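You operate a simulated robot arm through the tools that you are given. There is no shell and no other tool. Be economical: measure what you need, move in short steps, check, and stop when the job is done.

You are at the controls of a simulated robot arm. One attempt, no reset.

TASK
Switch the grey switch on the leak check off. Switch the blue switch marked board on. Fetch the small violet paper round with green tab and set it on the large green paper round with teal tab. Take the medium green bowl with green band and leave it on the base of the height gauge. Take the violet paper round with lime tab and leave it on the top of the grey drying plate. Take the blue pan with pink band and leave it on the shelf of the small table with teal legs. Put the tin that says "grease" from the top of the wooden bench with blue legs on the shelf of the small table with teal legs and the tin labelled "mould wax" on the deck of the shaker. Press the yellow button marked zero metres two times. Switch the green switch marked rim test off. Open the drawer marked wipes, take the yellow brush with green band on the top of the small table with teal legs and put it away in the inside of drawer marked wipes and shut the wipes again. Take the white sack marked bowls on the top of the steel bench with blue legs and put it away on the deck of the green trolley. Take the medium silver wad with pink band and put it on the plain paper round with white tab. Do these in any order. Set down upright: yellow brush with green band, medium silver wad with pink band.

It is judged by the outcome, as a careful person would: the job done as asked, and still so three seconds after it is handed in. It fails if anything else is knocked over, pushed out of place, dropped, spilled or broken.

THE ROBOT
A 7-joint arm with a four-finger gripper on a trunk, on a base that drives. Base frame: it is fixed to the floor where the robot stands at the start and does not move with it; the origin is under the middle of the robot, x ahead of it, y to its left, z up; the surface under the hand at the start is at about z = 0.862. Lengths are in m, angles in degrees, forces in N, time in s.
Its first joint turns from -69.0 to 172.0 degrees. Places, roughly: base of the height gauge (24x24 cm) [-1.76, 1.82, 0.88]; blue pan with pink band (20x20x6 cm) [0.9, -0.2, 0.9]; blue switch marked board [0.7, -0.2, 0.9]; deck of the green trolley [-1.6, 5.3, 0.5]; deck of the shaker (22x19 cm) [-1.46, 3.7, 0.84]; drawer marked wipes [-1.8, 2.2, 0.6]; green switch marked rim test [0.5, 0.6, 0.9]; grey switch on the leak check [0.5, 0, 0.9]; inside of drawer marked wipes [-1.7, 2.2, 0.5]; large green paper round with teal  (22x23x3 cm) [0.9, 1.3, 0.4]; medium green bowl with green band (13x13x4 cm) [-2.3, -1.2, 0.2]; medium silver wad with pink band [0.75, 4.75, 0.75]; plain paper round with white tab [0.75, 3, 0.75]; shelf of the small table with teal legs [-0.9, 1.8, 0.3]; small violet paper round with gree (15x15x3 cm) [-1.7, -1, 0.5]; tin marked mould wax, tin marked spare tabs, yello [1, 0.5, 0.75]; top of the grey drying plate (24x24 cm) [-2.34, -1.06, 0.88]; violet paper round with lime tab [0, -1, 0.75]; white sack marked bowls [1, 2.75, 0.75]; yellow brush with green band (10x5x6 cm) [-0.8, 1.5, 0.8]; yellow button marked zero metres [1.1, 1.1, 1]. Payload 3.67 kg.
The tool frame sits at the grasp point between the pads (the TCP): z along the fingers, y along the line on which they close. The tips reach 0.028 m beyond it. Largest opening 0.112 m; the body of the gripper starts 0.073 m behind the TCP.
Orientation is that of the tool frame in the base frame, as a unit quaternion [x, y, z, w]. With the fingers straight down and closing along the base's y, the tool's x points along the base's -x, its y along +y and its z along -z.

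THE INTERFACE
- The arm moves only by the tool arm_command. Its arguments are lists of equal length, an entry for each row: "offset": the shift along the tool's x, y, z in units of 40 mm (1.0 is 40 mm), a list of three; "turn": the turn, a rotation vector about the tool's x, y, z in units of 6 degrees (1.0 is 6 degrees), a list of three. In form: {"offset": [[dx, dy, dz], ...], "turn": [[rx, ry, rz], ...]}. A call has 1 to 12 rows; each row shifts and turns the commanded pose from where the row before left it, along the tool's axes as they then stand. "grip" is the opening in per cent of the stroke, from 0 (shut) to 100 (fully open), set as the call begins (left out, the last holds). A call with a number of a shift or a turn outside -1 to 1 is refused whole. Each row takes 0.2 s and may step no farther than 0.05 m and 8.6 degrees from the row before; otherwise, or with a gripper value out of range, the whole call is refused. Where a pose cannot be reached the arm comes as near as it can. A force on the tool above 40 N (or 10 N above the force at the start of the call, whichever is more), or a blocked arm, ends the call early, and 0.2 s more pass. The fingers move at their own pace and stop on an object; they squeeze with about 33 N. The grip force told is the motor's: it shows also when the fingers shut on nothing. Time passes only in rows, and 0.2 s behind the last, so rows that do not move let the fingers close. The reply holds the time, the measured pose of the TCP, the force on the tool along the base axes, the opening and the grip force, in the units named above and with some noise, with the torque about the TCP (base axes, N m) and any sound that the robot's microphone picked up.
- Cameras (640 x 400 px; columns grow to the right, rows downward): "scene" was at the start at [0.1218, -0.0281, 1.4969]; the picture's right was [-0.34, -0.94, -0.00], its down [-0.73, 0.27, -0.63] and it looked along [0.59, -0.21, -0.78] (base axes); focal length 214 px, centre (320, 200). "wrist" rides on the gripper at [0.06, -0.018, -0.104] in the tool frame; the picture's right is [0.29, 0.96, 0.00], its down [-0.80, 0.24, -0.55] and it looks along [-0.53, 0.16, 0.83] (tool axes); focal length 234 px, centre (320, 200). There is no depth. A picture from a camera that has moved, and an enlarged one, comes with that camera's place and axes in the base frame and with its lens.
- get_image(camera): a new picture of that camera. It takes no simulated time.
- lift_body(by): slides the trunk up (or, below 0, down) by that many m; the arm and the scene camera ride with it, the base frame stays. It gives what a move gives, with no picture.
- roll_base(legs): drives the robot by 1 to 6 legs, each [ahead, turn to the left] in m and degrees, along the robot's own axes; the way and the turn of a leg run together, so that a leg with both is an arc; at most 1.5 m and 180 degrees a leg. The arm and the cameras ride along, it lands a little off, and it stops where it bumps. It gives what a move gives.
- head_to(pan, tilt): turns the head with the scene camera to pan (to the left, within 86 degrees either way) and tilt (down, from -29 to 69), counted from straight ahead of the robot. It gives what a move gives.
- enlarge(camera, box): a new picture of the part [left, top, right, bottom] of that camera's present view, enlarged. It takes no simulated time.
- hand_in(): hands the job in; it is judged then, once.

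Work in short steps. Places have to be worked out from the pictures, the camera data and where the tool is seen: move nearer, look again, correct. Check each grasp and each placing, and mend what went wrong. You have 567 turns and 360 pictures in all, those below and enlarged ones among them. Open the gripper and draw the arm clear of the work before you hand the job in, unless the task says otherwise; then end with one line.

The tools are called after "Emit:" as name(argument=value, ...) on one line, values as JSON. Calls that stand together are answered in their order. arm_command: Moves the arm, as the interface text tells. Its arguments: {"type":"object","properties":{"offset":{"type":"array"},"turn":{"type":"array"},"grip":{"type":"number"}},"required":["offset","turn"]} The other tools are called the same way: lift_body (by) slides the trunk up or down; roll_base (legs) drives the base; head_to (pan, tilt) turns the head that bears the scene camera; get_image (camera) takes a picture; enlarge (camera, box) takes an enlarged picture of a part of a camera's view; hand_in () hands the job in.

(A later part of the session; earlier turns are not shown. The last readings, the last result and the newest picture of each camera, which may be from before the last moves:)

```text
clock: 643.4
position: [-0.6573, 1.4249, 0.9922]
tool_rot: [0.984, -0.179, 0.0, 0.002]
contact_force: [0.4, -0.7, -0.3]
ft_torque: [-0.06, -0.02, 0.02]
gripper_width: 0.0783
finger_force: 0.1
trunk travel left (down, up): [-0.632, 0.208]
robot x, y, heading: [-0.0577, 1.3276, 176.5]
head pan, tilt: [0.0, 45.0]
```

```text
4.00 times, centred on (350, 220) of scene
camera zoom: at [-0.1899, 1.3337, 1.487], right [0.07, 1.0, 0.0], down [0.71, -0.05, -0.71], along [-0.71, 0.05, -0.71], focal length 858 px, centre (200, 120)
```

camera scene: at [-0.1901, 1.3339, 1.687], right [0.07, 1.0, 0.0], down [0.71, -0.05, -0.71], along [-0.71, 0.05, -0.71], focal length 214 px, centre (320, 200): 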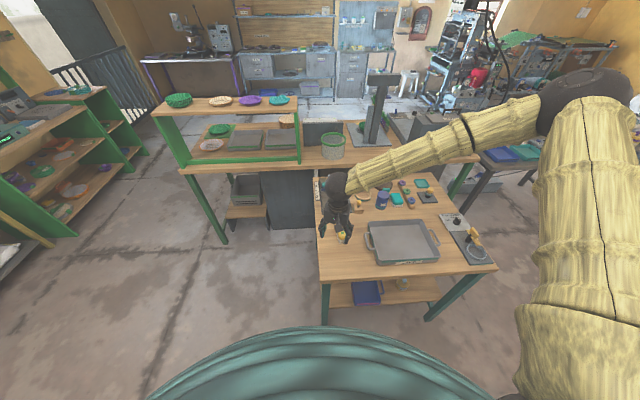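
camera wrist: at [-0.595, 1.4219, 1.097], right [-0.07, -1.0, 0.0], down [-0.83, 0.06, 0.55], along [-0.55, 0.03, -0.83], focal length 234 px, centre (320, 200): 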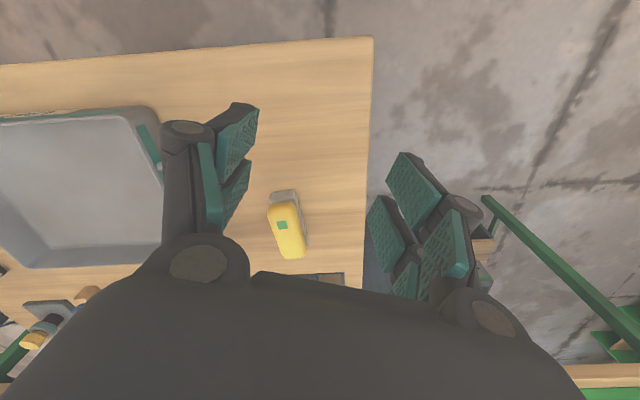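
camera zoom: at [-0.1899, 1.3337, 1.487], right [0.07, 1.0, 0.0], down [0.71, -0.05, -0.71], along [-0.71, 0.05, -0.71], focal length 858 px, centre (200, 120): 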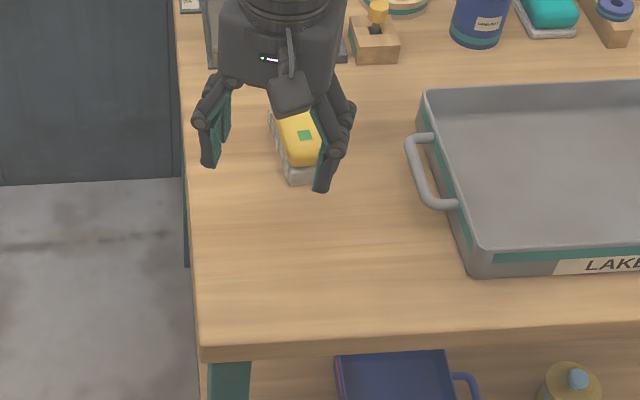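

Brush centre ≈(−0.80,1.479), top z≈0.861, lying along x. Align yaw, move over it, and descend.

Emit:
arm_command(offset=[[0, 0, 0], [0, 0, 0], [0, 0, 0], [0, 0, 0], [-0.894, -0.34, 0], [-0.894, -0.34, 0], [-0.894, -0.34, 0], [-0.894, -0.34, 0], [0, 0, 0.9], [0, 0, 0.9]], turn=[[0, 0, -0.86], [0, 0, -0.86], [0, 0, -0.86], [0, 0, -0.86], [0, 0, 0], [0, 0, 0], [0, 0, 0], [0, 0, 0], [0, 0, 0], [0, 0, 0]])

Emit:
get_image(camera="wrist")

Emit:
enlarge(camera="scene", box=[290, 150, 410, 250])

```text
clock: 645.6
position: [-0.8016, 1.4766, 0.9198]
tool_rot: [1.0, 0.001, 0.0, 0.002]
contact_force: [0.3, -0.4, -0.2]
ft_torque: [-0.01, -0.02, -0.02]
gripper_width: 0.0783
finger_force: 0.1
trunk travel left (down, up): [-0.632, 0.208]
robot x, y, heading: [-0.0596, 1.3277, 176.2]
head pan, tilt: [0.0, 45.0]
```

```text
111 pictures are left
camera wrist: at [-0.7424, 1.4977, 1.0241], right [0.29, -0.96, 0.0], down [-0.8, -0.24, 0.56], along [-0.53, -0.16, -0.83], focal length 234 px, centre (320, 200)
```

wrist: 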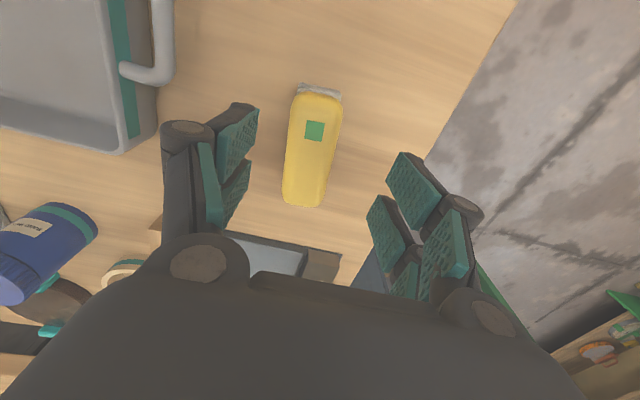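

```text
4.00 times, centred on (350, 200) of scene
camera zoom: at [-0.1911, 1.3342, 1.4869], right [0.07, 1.0, 0.0], down [0.71, -0.05, -0.71], along [-0.7, 0.05, -0.71], focal length 858 px, centre (200, 200)
```

zoom: 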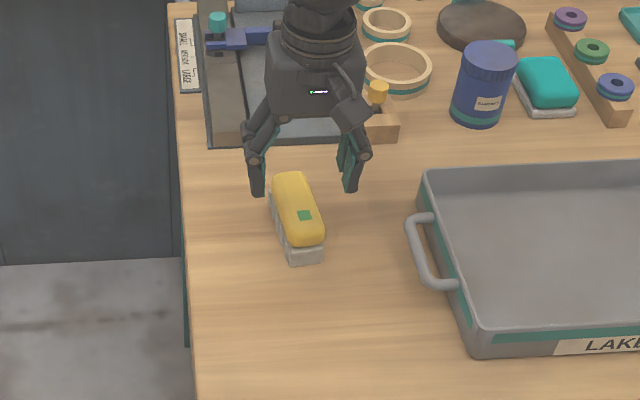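

Fine-tune (6 mm left, 6° yaw) and descend to grip.

Emit:
arm_command(offset=[[0, -0.15, 0], [0, 0, 0.9], [0, 0, 0.95]], turn=[[0, 0, -1], [0, 0, 0], [0, 0, 0]])

Emit:
arm_command(offset=[[0, 0, 0], [0, 0, 0], [0, 0, 0]], turn=[[0, 0, 0], [0, 0, 0], [0, 0, 0]], grip=0)

Emit:
arm_command(offset=[[0, 0, -0.5], [0, 0, -0.9], [0, 0, -0.9], [0, 0, -0.9], [0, 0, -0.9]], turn=[[0, 0, 0], [0, 0, 0], [0, 0, 0], [0, 0, 0], [0, 0, 0]])

Emit:
enlarge(camera="scene", box=[290, 150, 410, 250])

```text
clock: 646.4
position: [-0.8002, 1.4838, 0.8469]
tool_rot: [0.999, 0.053, -0.001, 0.002]
contact_force: [-1.1, 0.2, -0.2]
ft_torque: [0.0, 0.01, 0.01]
gripper_width: 0.0785
finger_force: 0.0
trunk travel left (down, up): [-0.632, 0.208]
robot x, y, heading: [-0.0575, 1.3295, 176.0]
head pan, tilt: [0.0, 45.0]
```

```text
clock: 647.2
position: [-0.8012, 1.4842, 0.8484]
tool_rot: [0.999, 0.053, -0.002, 0.002]
contact_force: [-2.9, 1.1, 11.0]
ft_torque: [0.1, 0.0, 0.04]
gripper_width: 0.0395
finger_force: 33.0
trunk travel left (down, up): [-0.632, 0.208]
robot x, y, heading: [-0.0543, 1.3275, 176.2]
head pan, tilt: [0.0, 45.0]
```

```text
clock: 648.4
position: [-0.7995, 1.4847, 1.011]
tool_rot: [0.999, 0.052, 0.001, 0.003]
contact_force: [0.3, -0.1, -1.1]
ft_torque: [0.0, -0.02, -0.05]
gripper_width: 0.0396
finger_force: 32.8
trunk travel left (down, up): [-0.632, 0.208]
robot x, y, heading: [-0.0592, 1.3286, 176.1]
head pan, tilt: [0.0, 45.0]
```

```text
4.00 times, centred on (350, 200) of scene
camera zoom: at [-0.1894, 1.3336, 1.4869], right [0.07, 1.0, 0.0], down [0.71, -0.05, -0.71], along [-0.71, 0.05, -0.71], focal length 858 px, centre (200, 200)
```

zoom: 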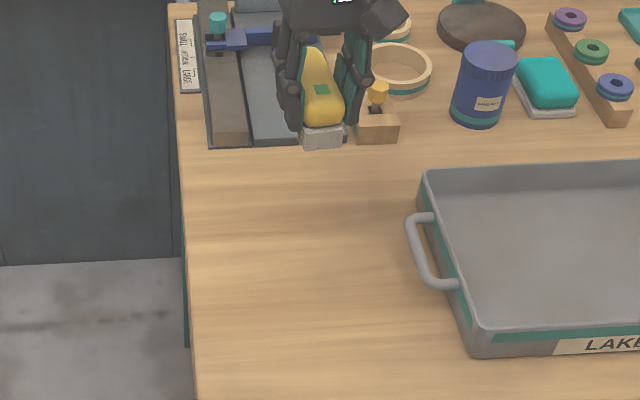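

Brush held upright. Retract and drive back round to the drawer side.

Emit:
arm_command(offset=[[0.94, 0, -0.3], [0.94, 0, 0], [0.94, 0, 0], [0.94, 0, 0]], turn=[[0, 0, 0], [0, 0, 0], [0, 0, 0], [0, 0, 0]])

Emit:
roll_base(legs=[[0, 94], [1.4, 0], [0, -90], [1.4, 0], [1.4, 0]])

Emit:
roll_base(legs=[[0, -90], [1.2, 0], [1.1, 0], [0, -90]])

Emit:
head_to(pan=-5, tilt=45)

Emit:
get_image(camera="scene")

```text
clock: 649.4
position: [-0.6524, 1.5003, 1.0222]
tool_rot: [0.999, 0.053, -0.001, 0.002]
contact_force: [0.4, -0.1, -1.0]
ft_torque: [0.0, 0.0, -0.01]
gripper_width: 0.0393
finger_force: 32.8
trunk travel left (down, up): [-0.632, 0.208]
robot x, y, heading: [-0.0569, 1.3262, 175.9]
head pan, tilt: [0.0, 45.0]
```

```text
clock: 677.1
position: [-3.4424, 0.0545, 1.022]
tool_rot: [0.997, 0.082, 0.0, 0.001]
contact_force: [-0.7, -0.2, -1.0]
ft_torque: [0.02, -0.01, 0.02]
gripper_width: 0.0394
finger_force: 33.0
trunk travel left (down, up): [-0.632, 0.208]
robot x, y, heading: [-2.8394, -0.0786, 179.3]
head pan, tilt: [0.0, 45.0]
```

```text
clock: 696.1
position: [-2.2124, 2.0679, 1.0223]
tool_rot: [-0.076, 0.997, 0.002, 0.002]
contact_force: [-0.7, -0.3, -1.1]
ft_torque: [0.01, 0.02, -0.01]
gripper_width: 0.0396
finger_force: 33.1
trunk travel left (down, up): [-0.632, 0.208]
robot x, y, heading: [-2.8119, 2.2136, -1.3]
head pan, tilt: [0.0, 45.0]
```

```text
clock: 696.8
position: [-2.2122, 2.0675, 1.0216]
tool_rot: [-0.076, 0.997, 0.002, -0.001]
contact_force: [0.4, -0.3, -0.2]
ft_torque: [0.0, 0.05, 0.02]
gripper_width: 0.0394
finger_force: 33.1
trunk travel left (down, up): [-0.632, 0.208]
robot x, y, heading: [-2.8159, 2.2133, -1.2]
head pan, tilt: [-5.0, 45.0]
```

```text
108 pictures are left
camera scene: at [-2.6799, 2.2027, 1.4869], right [-0.11, -0.99, 0.0], down [-0.7, 0.08, -0.71], along [0.7, -0.08, -0.71], focal length 214 px, centre (320, 200)
```

scene: 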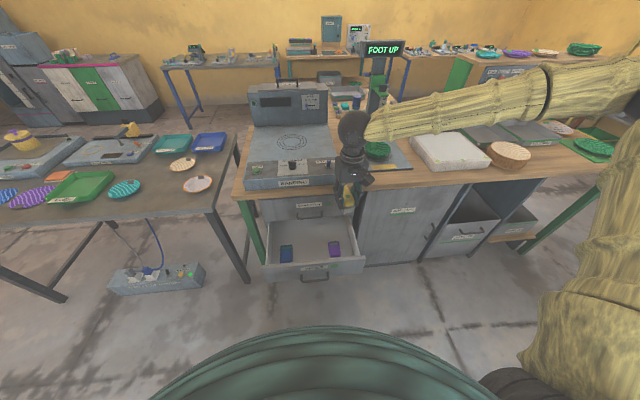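

Emit:
enlarge(camera="scene", box=[240, 180, 400, 300])

```text
3.33 times, centred on (320, 240) of scene
camera zoom: at [-2.6799, 2.2027, 1.4869], right [-0.11, -0.99, 0.0], down [-0.7, 0.08, -0.71], along [0.7, -0.08, -0.71], focal length 715 px, centre (320, 67)
```

zoom: 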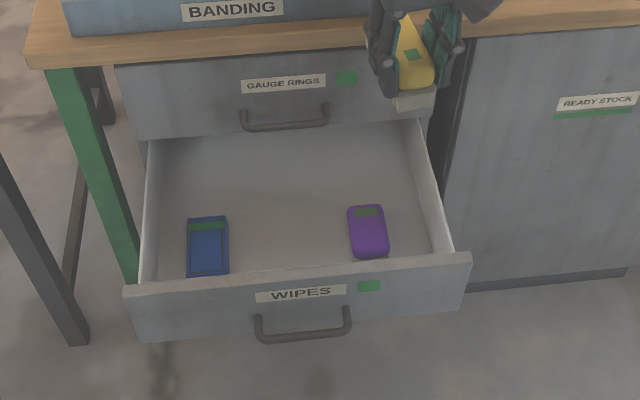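

Free spot between the two items: ≈(−2.10,2.18), drawer floor ≈0.51. Move above it with yaw squared, then lower the trunk.

Emit:
arm_command(offset=[[0, 0, 0], [0, 0, 0], [-0.7, 0.7, 0], [-0.7, 0.7, 0], [-0.7, 0.7, 0], [-0.7, 0.7, 0]], turn=[[0, 0, 0.72], [0, 0, 0.72], [0, 0, 0], [0, 0, 0], [0, 0, 0], [0, 0, 0]])

Emit:
lift_body(by=-0.33)

Emit:
head_to(pan=0, tilt=35)

Emit:
enlarge(camera="scene", box=[210, 120, 450, 300])

Emit:
get_image(camera="wrist")

```text
clock: 698.2
position: [-2.099, 2.1799, 1.023]
tool_rot: [0.0, 1.0, 0.001, 0.0]
contact_force: [-0.1, -0.1, -1.0]
ft_torque: [-0.05, 0.04, 0.02]
gripper_width: 0.0396
finger_force: 32.7
trunk travel left (down, up): [-0.632, 0.208]
robot x, y, heading: [-2.81, 2.2144, -1.3]
head pan, tilt: [-5.0, 45.0]
```

```text
clock: 701.5
position: [-2.0995, 2.1819, 0.6923]
tool_rot: [0.0, 1.0, 0.001, 0.0]
contact_force: [0.2, -0.1, -0.9]
ft_torque: [0.04, 0.05, 0.0]
gripper_width: 0.0393
finger_force: 32.7
trunk travel left (down, up): [-0.302, 0.538]
robot x, y, heading: [-2.8132, 2.2169, -1.4]
head pan, tilt: [-5.0, 45.0]
```

```text
clock: 702.2
position: [-2.0987, 2.1805, 0.6942]
tool_rot: [0.0, 1.0, 0.002, 0.0]
contact_force: [-0.7, -0.2, -0.8]
ft_torque: [0.02, 0.03, -0.03]
gripper_width: 0.0394
finger_force: 32.6
trunk travel left (down, up): [-0.302, 0.538]
robot x, y, heading: [-2.8133, 2.2132, -1.3]
head pan, tilt: [0.0, 35.0]
```

```text
2.22 times, centred on (330, 210) of scene
camera zoom: at [-2.6728, 2.2098, 1.1717], right [-0.02, -1.0, 0.0], down [-0.57, 0.01, -0.82], along [0.82, -0.02, -0.57], focal length 477 px, centre (298, 178)
```

zoom: 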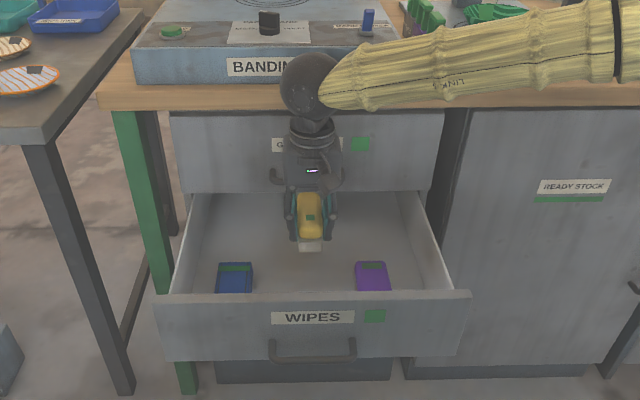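

```text
105 pictures are left
camera wrist: at [-2.1596, 2.163, 0.7968], right [-0.29, 0.96, 0.0], down [0.8, 0.24, 0.55], along [0.53, 0.16, -0.83], focal length 234 px, centre (320, 200)
```

wrist: 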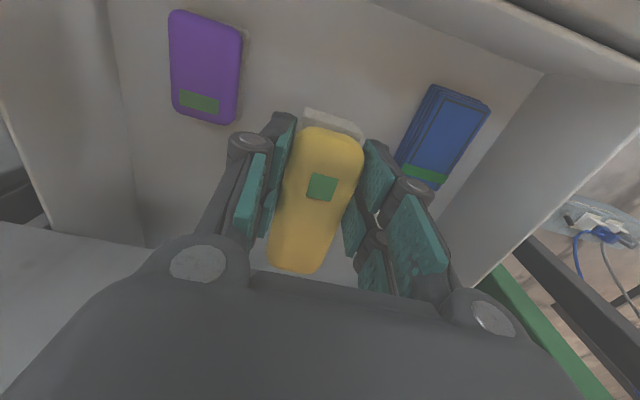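

Brush is over the gap between the two items. Lower by trunk 0.11 m, then fine steps.

Emit:
lift_body(by=-0.11)

Emit:
arm_command(offset=[[0, 0, 0.15], [0, 0, 0.15], [0, 0, 0.12], [0, 0, 0.1]], turn=[[0, 0, 0], [0, 0, 0], [0, 0, 0], [0, 0, 0]])

```text
clock: 703.6
position: [-2.099, 2.1795, 0.584]
tool_rot: [0.0, 1.0, 0.002, 0.0]
contact_force: [0.4, -1.4, -0.7]
ft_torque: [-0.01, 0.0, -0.05]
gripper_width: 0.0394
finger_force: 33.3
trunk travel left (down, up): [-0.192, 0.648]
robot x, y, heading: [-2.8105, 2.2161, -1.2]
head pan, tilt: [0.0, 35.0]
```

```text
clock: 704.2
position: [-2.0978, 2.181, 0.5797]
tool_rot: [0.001, 1.0, 0.004, 0.004]
contact_force: [-0.1, -2.6, 19.6]
ft_torque: [-0.29, 0.58, 0.05]
gripper_width: 0.0398
finger_force: 33.1
trunk travel left (down, up): [-0.192, 0.648]
robot x, y, heading: [-2.8124, 2.2163, -1.2]
head pan, tilt: [0.0, 35.0]
stopped in row 2: the force on the tool passed its limit at 46 N (the readings are from after the stop); the commanded pose is now the measured one
```

Contact with the drawer floor. Release and rise.

Emit:
arm_command(offset=[[0, 0, 0], [0, 0, 0], [0, 0, 0]], turn=[[0, 0, 0], [0, 0, 0], [0, 0, 0]], grip=70)

Emit:
arm_command(offset=[[0, 0, -0.5], [0, 0, -0.8], [0, 0, -0.8], [0, 0, -0.8]], turn=[[0, 0, 0], [0, 0, 0], [0, 0, 0], [0, 0, 0]])

Emit:
lift_body(by=0.3)

Emit:
enlarge(camera="scene", box=[210, 180, 450, 330])

```text
clock: 705.0
position: [-2.0973, 2.1798, 0.5773]
tool_rot: [0.0, 1.0, 0.002, 0.003]
contact_force: [0.6, 0.0, 0.9]
ft_torque: [0.01, 0.01, 0.01]
gripper_width: 0.0784
finger_force: 0.0
trunk travel left (down, up): [-0.192, 0.648]
robot x, y, heading: [-2.8091, 2.2148, -1.4]
head pan, tilt: [0.0, 35.0]
```

```text
clock: 706.0
position: [-2.0998, 2.1792, 0.6928]
tool_rot: [0.0, 1.0, 0.003, 0.003]
contact_force: [0.2, -0.8, -0.1]
ft_torque: [0.0, 0.01, 0.01]
gripper_width: 0.0785
finger_force: 0.1
trunk travel left (down, up): [-0.192, 0.648]
robot x, y, heading: [-2.8095, 2.2139, -1.6]
head pan, tilt: [0.0, 35.0]
```

```text
clock: 709.0
position: [-2.0986, 2.1801, 0.9916]
tool_rot: [0.0, 1.0, 0.003, 0.003]
contact_force: [-0.5, 0.3, -0.2]
ft_torque: [0.0, 0.01, -0.01]
gripper_width: 0.0785
finger_force: 0.0
trunk travel left (down, up): [-0.492, 0.348]
robot x, y, heading: [-2.8122, 2.2153, -1.3]
head pan, tilt: [0.0, 35.0]
```

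```text
2.67 times, centred on (330, 255) of scene
camera zoom: at [-2.6727, 2.2096, 1.3617], right [-0.02, -1.0, 0.0], down [-0.57, 0.01, -0.82], along [0.82, -0.02, -0.57], focal length 572 px, centre (293, 53)
```

zoom: 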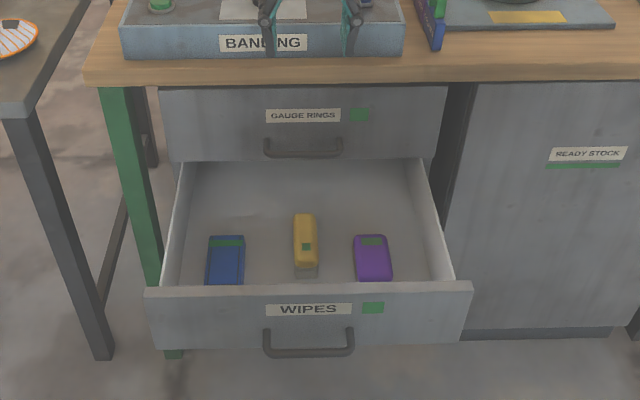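

Brush stands in the drawer. To shut it: back off, pitch the closed hand forward, and lower to push the drawer front.

Emit:
roll_base(legs=[[-0.22, 0]])

Emit:
arm_command(offset=[[0, 0, 0], [0, 0, 0], [0, 0, 0], [0, 0, 0], [0, 0, 0], [0, 0, 0], [0, 0, 0], [0, 0, 0], [0, 0, 0]], turn=[[0, -1, 0], [0, -1, 0], [0, -1, 0], [0, -1, 0], [0, -1, 0], [0, -1, 0], [0, -1, 0], [0, -1, 0], [0, -1, 0]], grip=0)

Emit:
lift_body(by=-0.37)

Emit:
get_image(camera="wrist")

Emit:
get_image(camera="scene")

```text
clock: 710.7
position: [-2.32, 2.1844, 0.9937]
tool_rot: [0.001, 1.0, 0.002, 0.003]
contact_force: [-0.1, -0.3, 0.4]
ft_torque: [0.03, -0.05, 0.02]
gripper_width: 0.0782
finger_force: 0.0
trunk travel left (down, up): [-0.492, 0.348]
robot x, y, heading: [-3.0335, 2.219, -1.3]
head pan, tilt: [0.0, 35.0]
```

```text
clock: 712.7
position: [-2.3196, 2.1851, 0.9937]
tool_rot: [0.002, 0.889, 0.002, 0.458]
contact_force: [-0.3, 0.4, -0.2]
ft_torque: [0.0, -0.03, -0.03]
gripper_width: 0.0
finger_force: 33.1
trunk travel left (down, up): [-0.492, 0.348]
robot x, y, heading: [-3.0328, 2.2235, -1.3]
head pan, tilt: [0.0, 35.0]
```

```text
clock: 716.2
position: [-2.319, 2.1833, 0.624]
tool_rot: [0.002, 0.89, 0.002, 0.456]
contact_force: [0.0, 0.0, -0.3]
ft_torque: [0.02, 0.02, -0.03]
gripper_width: 0.0001
finger_force: 33.1
trunk travel left (down, up): [-0.122, 0.718]
robot x, y, heading: [-3.0324, 2.222, -1.4]
head pan, tilt: [0.0, 35.0]
```

```text
103 pictures are left
camera wrist: at [-2.439, 2.168, 0.6353], right [-0.17, 0.96, -0.23], down [0.01, 0.23, 0.97], along [0.99, 0.16, -0.05], focal length 234 px, centre (320, 200)
```

wrist: 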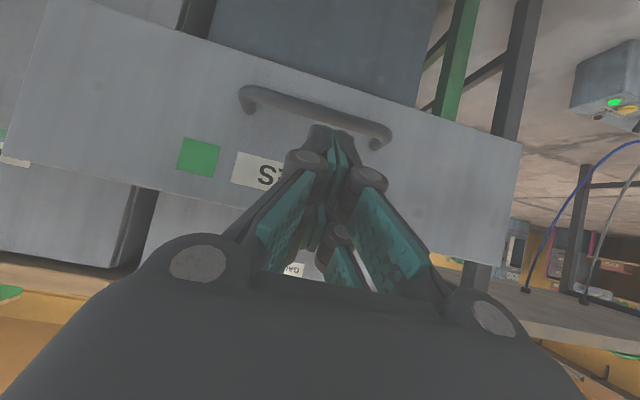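

```text
102 pictures are left
camera scene: at [-2.893, 2.2146, 0.9918], right [-0.02, -1.0, 0.0], down [-0.57, 0.01, -0.82], along [0.82, -0.02, -0.57], focal length 214 px, centre (320, 200)
```

scene: 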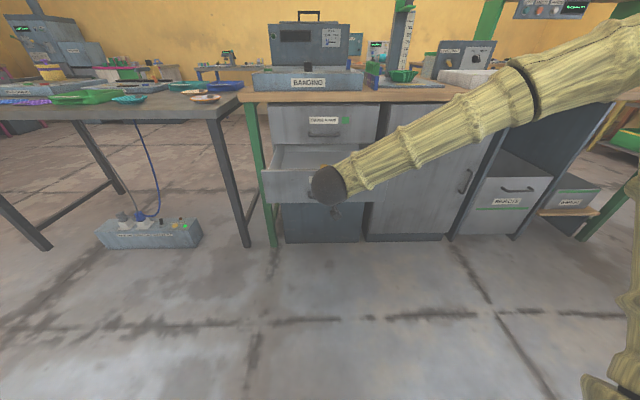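

Tip is level with the drawer front above its handle. Push forward.

Emit:
arm_command(offset=[[-0.438, 0, 0.609], [-0.438, 0, 0.609], [-0.438, 0, 0.609], [-0.438, 0, 0.609], [-0.438, 0, 0.609], [-0.438, 0, 0.609], [-0.438, 0, 0.609], [-0.438, 0, 0.609], [-0.438, 0, 0.609]], turn=[[0, 0, 0], [0, 0, 0], [0, 0, 0], [0, 0, 0], [0, 0, 0], [0, 0, 0], [0, 0, 0], [0, 0, 0], [0, 0, 0]])

Emit:
get_image(camera="scene")

```text
clock: 718.2
position: [-2.0461, 2.1854, 0.6235]
tool_rot: [0.002, 0.89, 0.001, 0.456]
contact_force: [0.5, -1.3, 0.9]
ft_torque: [0.01, 0.04, 0.0]
gripper_width: 0.0
finger_force: 36.0
trunk travel left (down, up): [-0.122, 0.718]
robot x, y, heading: [-3.0271, 2.2245, -1.4]
head pan, tilt: [0.0, 35.0]
```

```text
101 pictures are left
camera scene: at [-2.893, 2.2145, 0.9917], right [-0.02, -1.0, 0.0], down [-0.57, 0.01, -0.82], along [0.82, -0.02, -0.57], focal length 214 px, centre (320, 200)
```

scene: 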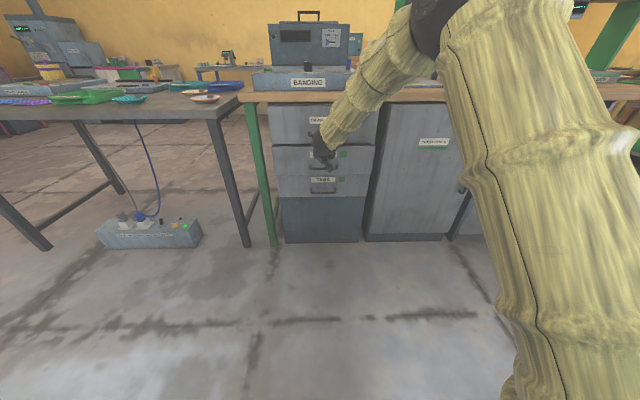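

Nearly shut. Push the remaining few centimetres until it stops.

Emit:
arm_command(offset=[[-0.22, 0, 0.305], [-0.22, 0, 0.305], [-0.22, 0, 0.305], [-0.15, 0, 0.2], [-0.15, 0, 0.2]], turn=[[0, 0, 0], [0, 0, 0], [0, 0, 0], [0, 0, 0], [0, 0, 0]])

Emit:
enlarge(camera="scene", box=[250, 80, 410, 250])

```text
clock: 719.0
position: [-2.0128, 2.1835, 0.6223]
tool_rot: [0.002, 0.89, 0.001, 0.455]
contact_force: [-16.4, -1.3, 6.8]
ft_torque: [0.0, -0.33, -0.03]
gripper_width: 0.0059
finger_force: 35.8
trunk travel left (down, up): [-0.122, 0.718]
robot x, y, heading: [-3.0348, 2.2206, -1.4]
head pan, tilt: [0.0, 35.0]
stopped in row 3: the force on the tool passed its limit at 69 N (the readings are from after the stop); the commanded pose is now the measured one
```

```text
2.35 times, centred on (330, 165) of scene
camera zoom: at [-2.8943, 2.2147, 0.9921], right [-0.02, -1.0, 0.0], down [-0.57, 0.01, -0.82], along [0.82, -0.02, -0.57], focal length 505 px, centre (296, 282)
```

zoom: 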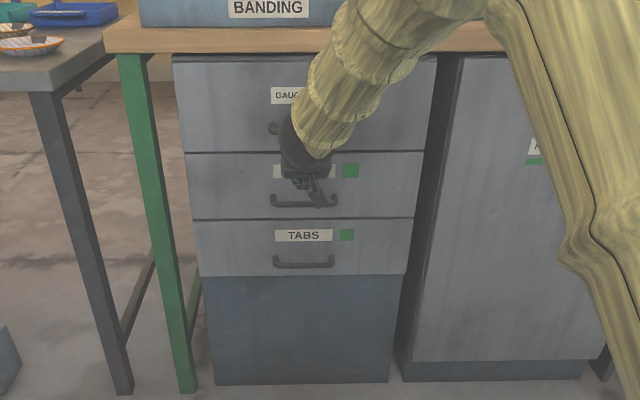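

Drawer is shut with the brush inside. Retract, raise, and drive to the green rack for the small violet round.

Emit:
arm_command(offset=[[0.438, 0, -0.609], [0.438, 0, -0.609], [0.438, 0, -0.609], [0.438, 0, -0.609], [0.438, 0, -0.609], [0.438, 0, -0.609], [0.438, 0, -0.609]], turn=[[0, 0, 0], [0, 0, 0], [0, 0, 0], [0, 0, 0], [0, 0, 0], [0, 0, 0], [0, 0, 0]])

Emit:
lift_body(by=0.4)

Emit:
roll_base(legs=[[0, -88.7], [1.2, 0], [1.15, 0], [0, 90], [1.45, 0], [0, -90]])

Emit:
head_to(pan=-8, tilt=38)

Emit:
get_image(camera="scene")

```text
clock: 720.6
position: [-2.2231, 2.1834, 0.6229]
tool_rot: [0.001, 0.89, 0.003, 0.456]
contact_force: [0.5, 0.2, 0.5]
ft_torque: [-0.01, 0.0, -0.01]
gripper_width: 0.0002
finger_force: 36.2
trunk travel left (down, up): [-0.122, 0.718]
robot x, y, heading: [-3.0325, 2.2234, -1.0]
head pan, tilt: [0.0, 35.0]
```

```text
clock: 724.4
position: [-2.2234, 2.1829, 1.0218]
tool_rot: [0.001, 0.891, 0.002, 0.454]
contact_force: [0.4, 0.8, -0.3]
ft_torque: [0.01, 0.0, 0.01]
gripper_width: 0.0
finger_force: 35.3
trunk travel left (down, up): [-0.522, 0.318]
robot x, y, heading: [-3.0327, 2.2214, -1.2]
head pan, tilt: [0.0, 35.0]
```

```text
clock: 754.1
position: [-1.6343, -0.9584, 1.0223]
tool_rot: [0.631, 0.628, -0.32, 0.323]
contact_force: [-0.6, -0.2, -0.2]
ft_torque: [0.02, -0.01, 0.0]
gripper_width: 0.0
finger_force: 36.0
trunk travel left (down, up): [-0.522, 0.318]
robot x, y, heading: [-1.5979, -0.147, -91.3]
head pan, tilt: [0.0, 35.0]
```

```text
clock: 754.8
position: [-1.6347, -0.9585, 1.0216]
tool_rot: [0.631, 0.628, -0.32, 0.323]
contact_force: [-0.7, 0.1, -0.6]
ft_torque: [0.0, 0.01, 0.01]
gripper_width: 0.0
finger_force: 35.7
trunk travel left (down, up): [-0.522, 0.318]
robot x, y, heading: [-1.5951, -0.1496, -91.2]
head pan, tilt: [-8.0, 38.0]
```

```text
99 pictures are left
camera scene: at [-1.6121, -0.2871, 1.3872], right [-0.99, 0.16, 0.0], down [0.1, 0.61, -0.79], along [-0.13, -0.78, -0.62], focal length 214 px, centre (320, 200)
```

scene: 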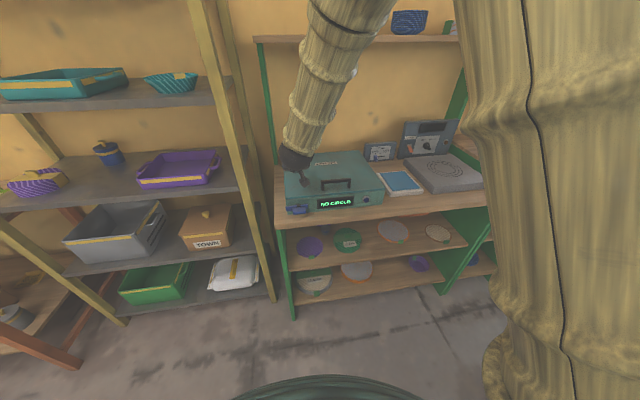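

The hand is above the rack; reverse 0.22 m first, then lower the trunk.

Emit:
roll_base(legs=[[-0.22, 0]])

Emit:
lift_body(by=-0.36)

Emit:
enlarge(camera="scene", box=[220, 140, 440, 300])

Emit:
get_image(camera="wrist")

```text
clock: 756.5
position: [-1.6295, -0.7361, 1.0239]
tool_rot: [0.631, 0.628, -0.321, 0.324]
contact_force: [0.1, 0.6, 0.1]
ft_torque: [-0.01, -0.02, 0.03]
gripper_width: 0.0
finger_force: 35.2
trunk travel left (down, up): [-0.522, 0.318]
robot x, y, heading: [-1.5903, 0.0719, -91.2]
head pan, tilt: [-8.0, 38.0]
```

```text
clock: 760.0
position: [-1.6295, -0.7365, 0.6625]
tool_rot: [0.631, 0.628, -0.321, 0.323]
contact_force: [-0.3, 0.0, 0.7]
ft_torque: [-0.02, 0.03, -0.01]
gripper_width: 0.0
finger_force: 35.0
trunk travel left (down, up): [-0.162, 0.678]
robot x, y, heading: [-1.5896, 0.0711, -91.3]
head pan, tilt: [-8.0, 38.0]
```

```text
2.50 times, centred on (330, 220) of scene
camera zoom: at [-1.6069, -0.0657, 1.0272], right [-0.99, 0.16, 0.0], down [0.1, 0.61, -0.79], along [-0.13, -0.78, -0.62], focal length 536 px, centre (295, 150)
```

zoom: 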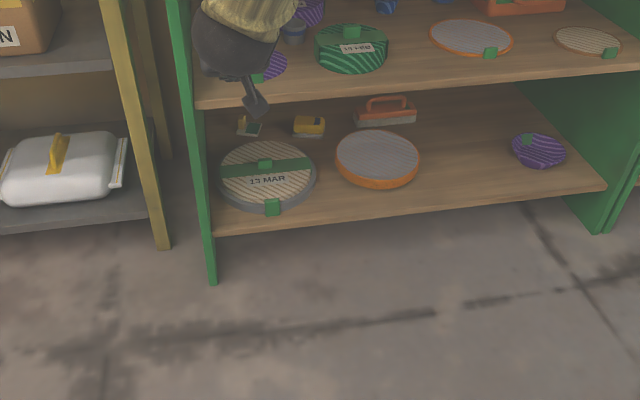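

```text
97 pictures are left
camera wrist: at [-1.6471, -0.6165, 0.6747], right [0.96, 0.17, -0.23], down [0.24, -0.02, 0.97], along [0.16, -0.99, -0.06], focal length 234 px, centre (320, 200)
```

wrist: 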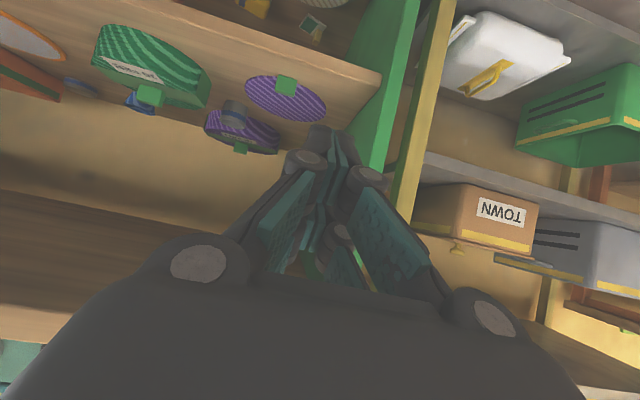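

Emit:
enlarge(camera="wrist", box=[220, 50, 360, 150])

```text
4.00 times, centred on (290, 100) of wrist
camera zoom: at [-1.6471, -0.6165, 0.6747], right [0.96, 0.17, -0.23], down [0.24, -0.02, 0.97], along [0.16, -0.99, -0.06], focal length 937 px, centre (440, 600)
```

zoom: 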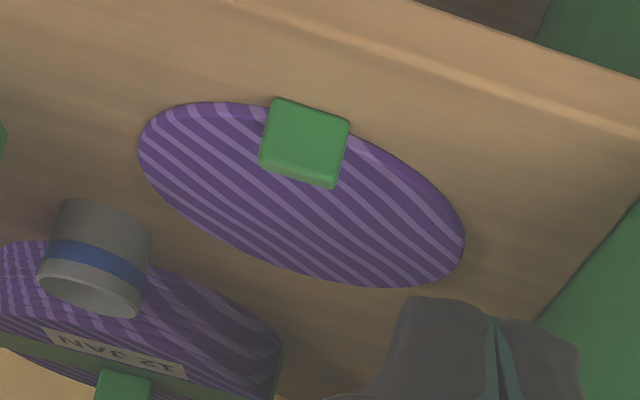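

Tab centre ≈(−1.676,−0.925,0.522), ~2.5 cm wide. Open to 50 % and approach along the tool axis.

Emit:
arm_command(offset=[[0, -0.29, 0.99], [0, -0.29, 0.99], [0, -0.29, 0.99], [0, -0.29, 0.99]], turn=[[0, 0, 0], [0, 0, 0], [0, 0, 0], [0, 0, 0]], grip=50)

Emit:
get_image(camera="wrist")

```text
clock: 761.0
position: [-1.6755, -0.865, 0.5685]
tool_rot: [0.631, 0.628, -0.321, 0.323]
contact_force: [-0.6, 1.3, 0.6]
ft_torque: [-0.02, 0.02, 0.0]
gripper_width: 0.0562
finger_force: 0.0
trunk travel left (down, up): [-0.162, 0.678]
robot x, y, heading: [-1.5934, 0.0714, -91.5]
head pan, tilt: [-8.0, 38.0]
```

```text
95 pictures are left
camera wrist: at [-1.6935, -0.7442, 0.5814], right [0.96, 0.17, -0.23], down [0.24, -0.02, 0.97], along [0.16, -0.99, -0.06], focal length 234 px, centre (320, 200)
```

wrist: 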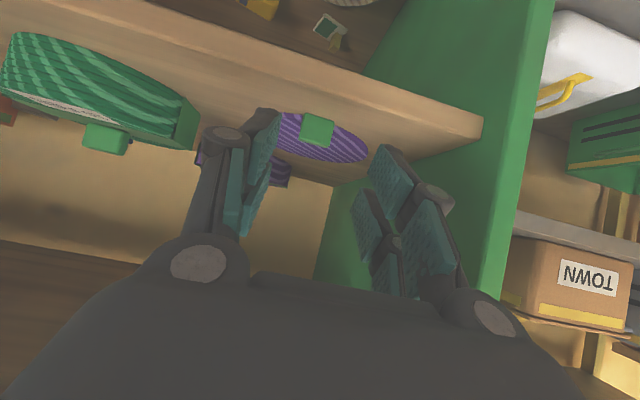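

Aligned. Move in the last 5 cm and close.

Emit:
arm_command(offset=[[0.03, -0.06, 0.65], [0.03, -0.06, 0.62]], turn=[[0, 0, 0], [0, 0, 0]])

Emit:
enlarge(camera="wrist", box=[200, 60, 440, 220])

```text
clock: 761.6
position: [-1.6807, -0.9056, 0.5379]
tool_rot: [0.631, 0.628, -0.322, 0.324]
contact_force: [-1.0, 0.3, 0.0]
ft_torque: [0.0, -0.01, -0.02]
gripper_width: 0.0561
finger_force: 0.1
trunk travel left (down, up): [-0.162, 0.678]
robot x, y, heading: [-1.5915, 0.0725, -91.5]
head pan, tilt: [-8.0, 38.0]
```

```text
2.50 times, centred on (320, 140) of wrist
camera zoom: at [-1.6984, -0.7846, 0.5501], right [0.96, 0.17, -0.23], down [0.24, -0.02, 0.97], along [0.16, -0.99, -0.06], focal length 585 px, centre (320, 350)
```

zoom: 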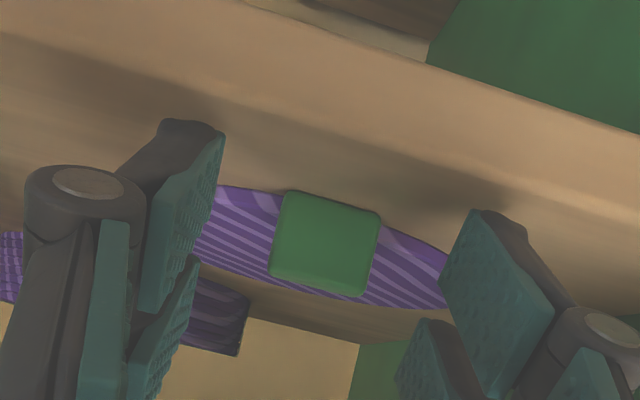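

Tab is at fingertip depth; go 1.3 cm further horizontally and close.

Emit:
arm_command(offset=[[-0.18, 0, 0.26], [0, 0, 0]], turn=[[0, 0, 0], [0, 0, 0]])

Emit:
arm_command(offset=[[0, 0, 0], [0, 0, 0], [0, 0, 0]], turn=[[0, 0, 0], [0, 0, 0], [0, 0, 0]], grip=0)

Emit:
arm_command(offset=[[-0.3, 0, -0.22], [-0.3, 0, -0.22]], turn=[[0, 0, 0], [0, 0, 0]])

Emit:
get_image(camera="wrist")

```text
clock: 762.2
position: [-1.68, -0.9175, 0.5364]
tool_rot: [0.631, 0.628, -0.322, 0.323]
contact_force: [0.5, -0.4, 1.1]
ft_torque: [0.03, 0.04, 0.04]
gripper_width: 0.0561
finger_force: 0.0
trunk travel left (down, up): [-0.162, 0.678]
robot x, y, heading: [-1.5888, 0.0713, -91.4]
head pan, tilt: [-8.0, 38.0]
```

```text
clock: 763.0
position: [-1.6796, -0.9194, 0.537]
tool_rot: [0.631, 0.628, -0.32, 0.324]
contact_force: [-0.3, 0.4, 0.2]
ft_torque: [0.0, 0.03, 0.01]
gripper_width: 0.0
finger_force: 33.2
trunk travel left (down, up): [-0.162, 0.678]
robot x, y, heading: [-1.5919, 0.0767, -91.2]
head pan, tilt: [-8.0, 38.0]
```

```text
clock: 763.6
position: [-1.681, -0.9176, 0.5669]
tool_rot: [0.631, 0.629, -0.32, 0.323]
contact_force: [-0.3, -0.8, -0.6]
ft_torque: [0.0, 0.0, 0.01]
gripper_width: 0.0
finger_force: 32.8
trunk travel left (down, up): [-0.162, 0.678]
robot x, y, heading: [-1.5918, 0.0752, -91.4]
head pan, tilt: [-8.0, 38.0]
```

```text
93 pictures are left
camera wrist: at [-1.6981, -0.7972, 0.58], right [0.96, 0.17, -0.23], down [0.24, -0.02, 0.97], along [0.16, -0.99, -0.06], focal length 234 px, centre (320, 200)
```

wrist: 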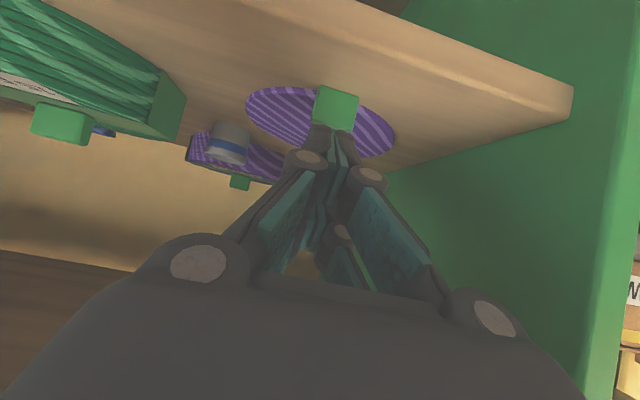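

Sizes show the tab is deeper and lower: ≈(−1.675,−0.966,0.503). Open, adjust and try again.

Emit:
arm_command(offset=[[-0.2, 0.05, -0.15], [0, 0, 0], [0.2, 0.05, 0.56], [0.2, 0.05, 0.56], [0.2, 0, 0.56]], turn=[[0, 0, 0], [0, 0, 0], [0, 0, 0], [0, 0, 0], [0, 0, 0]], grip=55)

Emit:
enlarge(camera="wrist", box=[200, 60, 440, 220])

```text
clock: 764.8
position: [-1.6705, -0.959, 0.5361]
tool_rot: [0.628, 0.626, -0.326, 0.329]
contact_force: [6.8, -1.6, 12.3]
ft_torque: [0.58, 0.45, -0.41]
gripper_width: 0.0305
finger_force: 16.3
trunk travel left (down, up): [-0.162, 0.678]
robot x, y, heading: [-1.5927, 0.0686, -91.3]
head pan, tilt: [-8.0, 38.0]
stopped in row 5: the force on the tool passed its limit at 53 N (the readings are from after the stop); the commanded pose is now the measured one
```

```text
2.50 times, centred on (320, 140) of wrist
camera zoom: at [-1.6891, -0.8376, 0.5463], right [0.96, 0.16, -0.23], down [0.23, 0.0, 0.97], along [0.16, -0.99, -0.04], focal length 585 px, centre (320, 350)
```

zoom: 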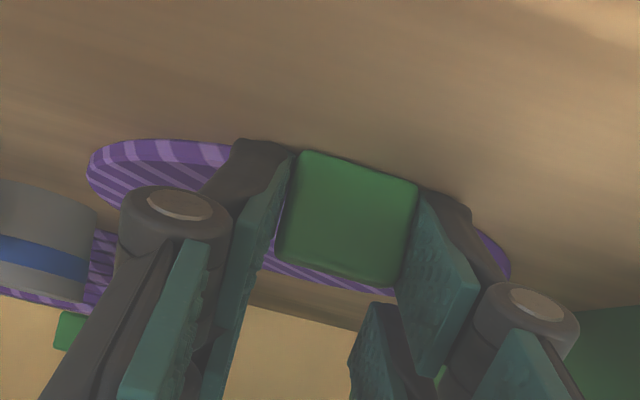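

The fingers are straddling the tab. Close now.

Emit:
arm_command(offset=[[0, 0, 0], [0, 0, 0], [0, 0, 0]], turn=[[0, 0, 0], [0, 0, 0], [0, 0, 0]], grip=0)

Emit:
arm_command(offset=[[-0.25, 0, -0.18], [-0.25, 0, -0.18]], turn=[[0, 0, 0], [0, 0, 0]])

Emit:
enlarge(camera="wrist", box=[200, 60, 440, 220])

```text
clock: 765.5
position: [-1.6742, -0.9608, 0.5362]
tool_rot: [0.628, 0.624, -0.328, 0.329]
contact_force: [-0.8, -0.8, 13.2]
ft_torque: [-0.1, 0.29, 0.07]
gripper_width: 0.0262
finger_force: 33.3
trunk travel left (down, up): [-0.162, 0.678]
robot x, y, heading: [-1.5902, 0.0682, -91.5]
head pan, tilt: [-8.0, 38.0]
stopped in row 3: the force on the tool passed its limit at 41 N (the readings are from after the stop); the commanded pose is now the measured one
```

```text
clock: 766.1
position: [-1.6731, -0.9599, 0.5549]
tool_rot: [0.629, 0.625, -0.325, 0.328]
contact_force: [-0.4, -0.4, -0.9]
ft_torque: [0.02, 0.0, 0.01]
gripper_width: 0.0261
finger_force: 33.4
trunk travel left (down, up): [-0.162, 0.678]
robot x, y, heading: [-1.592, 0.0691, -91.3]
head pan, tilt: [-8.0, 38.0]
```

```text
2.50 times, centred on (320, 140) of wrist
camera zoom: at [-1.692, -0.8391, 0.5672], right [0.96, 0.16, -0.23], down [0.23, 0.0, 0.97], along [0.16, -0.99, -0.04], focal length 585 px, centre (320, 350)
```

zoom: 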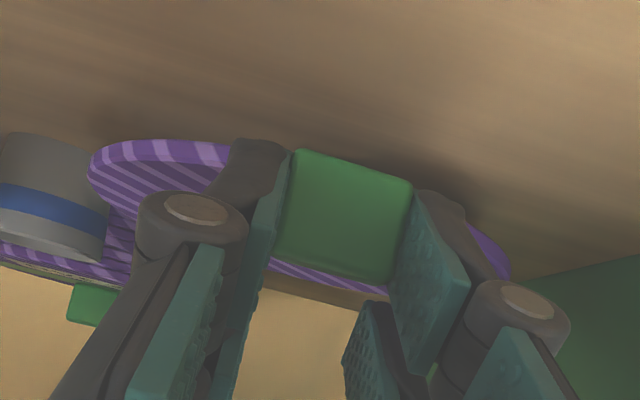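

Tab gripped (2.6 cm) and the round lifts. Draw it out of the rack.

Emit:
arm_command(offset=[[-0.5, 0, -0.36], [0.5, 0, -0.7], [0.56, 0, -0.78], [0.56, 0, -0.78], [0.56, 0, -0.78], [0.56, 0, -0.78], [0.56, 0, -0.78]], turn=[[0, 0, 0], [0, 0, 0], [0, 0, 0], [0, 0, 0], [0, 0, 0], [0, 0, 0], [0, 0, 0]])

Emit:
roll_base(legs=[[-0.2, 0]])

Emit:
get_image(camera="scene")

```text
clock: 767.7
position: [-1.6758, -0.734, 0.578]
tool_rot: [0.628, 0.625, -0.325, 0.329]
contact_force: [0.1, 0.3, -0.1]
ft_torque: [0.02, -0.03, 0.03]
gripper_width: 0.0265
finger_force: 33.5
trunk travel left (down, up): [-0.162, 0.678]
robot x, y, heading: [-1.5912, 0.0739, -91.4]
head pan, tilt: [-8.0, 38.0]
```

```text
clock: 769.3
position: [-1.6696, -0.5315, 0.5782]
tool_rot: [0.629, 0.626, -0.325, 0.327]
contact_force: [-0.1, -0.2, -0.8]
ft_torque: [-0.01, 0.0, -0.03]
gripper_width: 0.0261
finger_force: 33.2
trunk travel left (down, up): [-0.162, 0.678]
robot x, y, heading: [-1.5902, 0.2734, -91.3]
head pan, tilt: [-8.0, 38.0]
```

```text
90 pictures are left
camera scene: at [-1.602, 0.1364, 1.0272], right [-0.99, 0.16, 0.0], down [0.1, 0.61, -0.79], along [-0.13, -0.78, -0.62], focal length 214 px, centre (320, 200)
```

scene: 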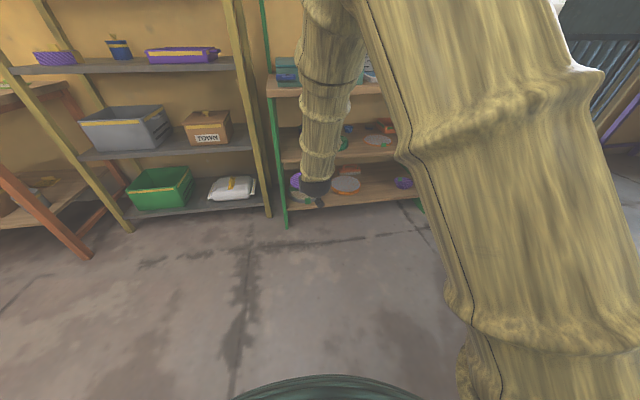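

Holding the violet round. Raise and drive toward the metres table, stopping short of it.

Emit:
lift_body(by=0.4)

Emit:
roll_base(legs=[[0, 91.3], [1.24, 0], [0, 90], [0.66, 0], [0, -62]])

Emit:
head_to(pan=0, tilt=35)

Emit:
get_image(camera="scene")

Emit:
get_image(camera="wrist")

```text
clock: 773.1
position: [-1.6695, -0.5307, 0.9776]
tool_rot: [0.628, 0.626, -0.326, 0.329]
contact_force: [0.1, -0.6, -0.3]
ft_torque: [0.02, -0.01, -0.04]
gripper_width: 0.0266
finger_force: 33.2
trunk travel left (down, up): [-0.562, 0.278]
robot x, y, heading: [-1.5858, 0.272, -91.5]
head pan, tilt: [-8.0, 38.0]
```

```text
clock: 778.6
position: [-0.6923, 0.2295, 0.9781]
tool_rot: [-0.021, 0.887, 0.015, 0.461]
contact_force: [0.2, -1.3, 0.0]
ft_torque: [0.03, 0.0, 0.02]
gripper_width: 0.0261
finger_force: 32.9
trunk travel left (down, up): [-0.562, 0.278]
robot x, y, heading: [-1.5019, 0.2641, 4.2]
head pan, tilt: [-8.0, 38.0]
stopped in leg 2: the robot was blocked; the commanded pose is now the measured one
```

```text
clock: 779.3
position: [-0.6923, 0.2311, 0.9771]
tool_rot: [-0.023, 0.887, 0.015, 0.462]
contact_force: [-0.5, 0.4, 0.0]
ft_torque: [-0.03, -0.01, 0.01]
gripper_width: 0.0262
finger_force: 33.5
trunk travel left (down, up): [-0.562, 0.278]
robot x, y, heading: [-1.5008, 0.266, 4.6]
head pan, tilt: [0.0, 35.0]
```

```text
89 pictures are left
camera scene: at [-1.3622, 0.2732, 1.4317], right [0.08, -1.0, 0.0], down [-0.57, -0.04, -0.82], along [0.82, 0.06, -0.57], focal length 214 px, centre (320, 200)
```

scene: 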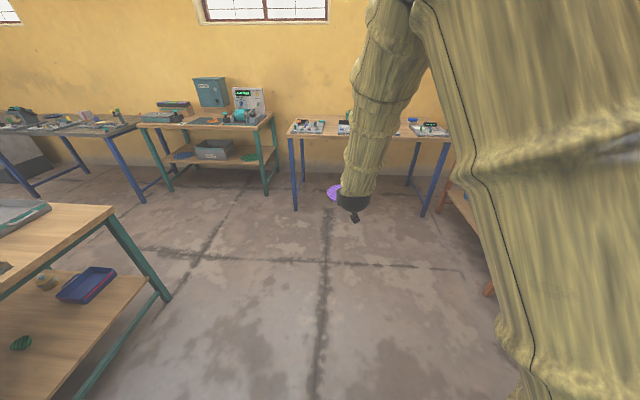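

```text
88 pictures are left
camera wrist: at [-0.8116, 0.2081, 0.9882], right [-0.22, 0.95, -0.23], down [-0.01, 0.23, 0.97], along [0.98, 0.21, -0.04], focal length 234 px, centre (320, 200)
```

wrist: 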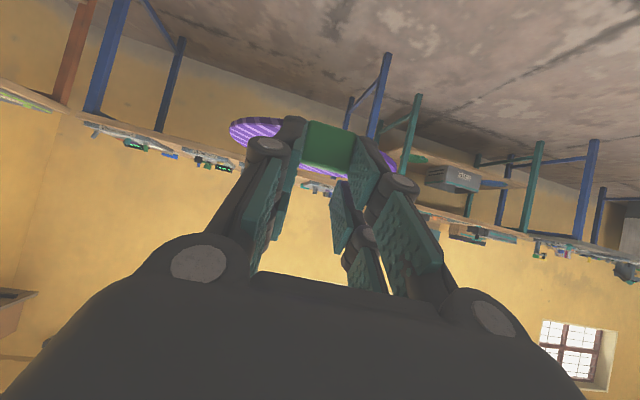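

The base touched the bench end. Steer away south-east, then continue.

Emit:
roll_base(legs=[[0, -35], [0.45, 0]])

Emit:
head_to(pan=75, tilt=25)

Emit:
get_image(camera="scene")

```text
clock: 783.7
position: [-0.4598, -0.4461, 0.9776]
tool_rot: [0.241, 0.854, -0.123, 0.445]
contact_force: [0.4, 0.2, 0.0]
ft_torque: [0.04, -0.02, 0.0]
gripper_width: 0.0263
finger_force: 33.5
trunk travel left (down, up): [-0.562, 0.278]
robot x, y, heading: [-1.107, 0.0408, -30.0]
head pan, tilt: [0.0, 35.0]
```

```text
clock: 785.2
position: [-0.4598, -0.4451, 0.9759]
tool_rot: [0.241, 0.854, -0.122, 0.445]
contact_force: [0.0, 1.2, -0.5]
ft_torque: [0.01, 0.0, -0.01]
gripper_width: 0.0266
finger_force: 33.1
trunk travel left (down, up): [-0.562, 0.278]
robot x, y, heading: [-1.1092, 0.0406, -30.2]
head pan, tilt: [75.0, 25.0]
```

```text
87 pictures are left
camera scene: at [-0.9982, 0.0763, 1.4475], right [0.7, -0.71, 0.0], down [-0.3, -0.3, -0.91], along [0.64, 0.64, -0.42], focal length 214 px, centre (320, 200)
```

scene: 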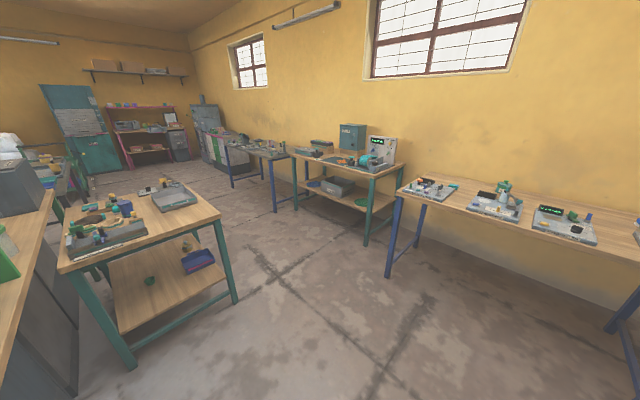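

All in order. Drive to (−0.35,0.93) and face the table's shelf diagonally.

Emit:
roll_base(legs=[[0, 79.7], [1.17, 0], [0, -20]])

Emit:
head_to(pan=0, tilt=30)

Emit:
get_image(camera="scene")

```text
clock: 795.7
position: [0.4026, 1.2441, 0.9774]
tool_rot: [-0.212, 0.861, 0.113, 0.448]
contact_force: [-1.0, -0.3, -0.1]
ft_torque: [-0.03, 0.01, -0.01]
gripper_width: 0.0267
finger_force: 32.4
trunk travel left (down, up): [-0.562, 0.278]
robot x, y, heading: [-0.3473, 0.9345, 28.8]
head pan, tilt: [75.0, 25.0]
```

```text
clock: 797.1
position: [0.4019, 1.2434, 0.9768]
tool_rot: [-0.213, 0.861, 0.114, 0.447]
contact_force: [0.1, -0.7, 0.4]
ft_torque: [-0.01, 0.03, -0.01]
gripper_width: 0.0264
finger_force: 33.0
trunk travel left (down, up): [-0.562, 0.278]
robot x, y, heading: [-0.3483, 0.9316, 28.9]
head pan, tilt: [0.0, 30.0]
```

```text
86 pictures are left
camera scene: at [-0.2213, 1.0015, 1.4395], right [0.49, -0.87, 0.0], down [-0.44, -0.24, -0.87], along [0.76, 0.42, -0.5], focal length 214 px, centre (320, 200)
```

scene: 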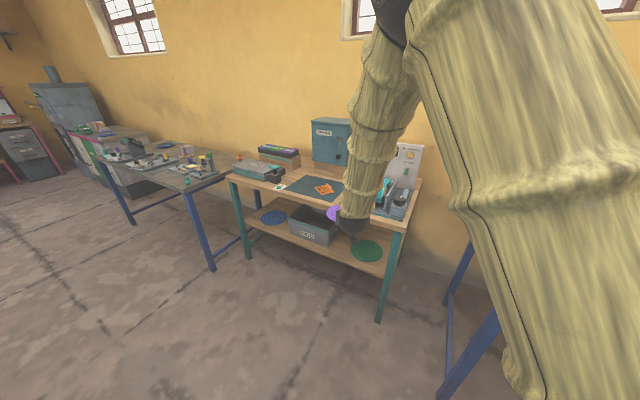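

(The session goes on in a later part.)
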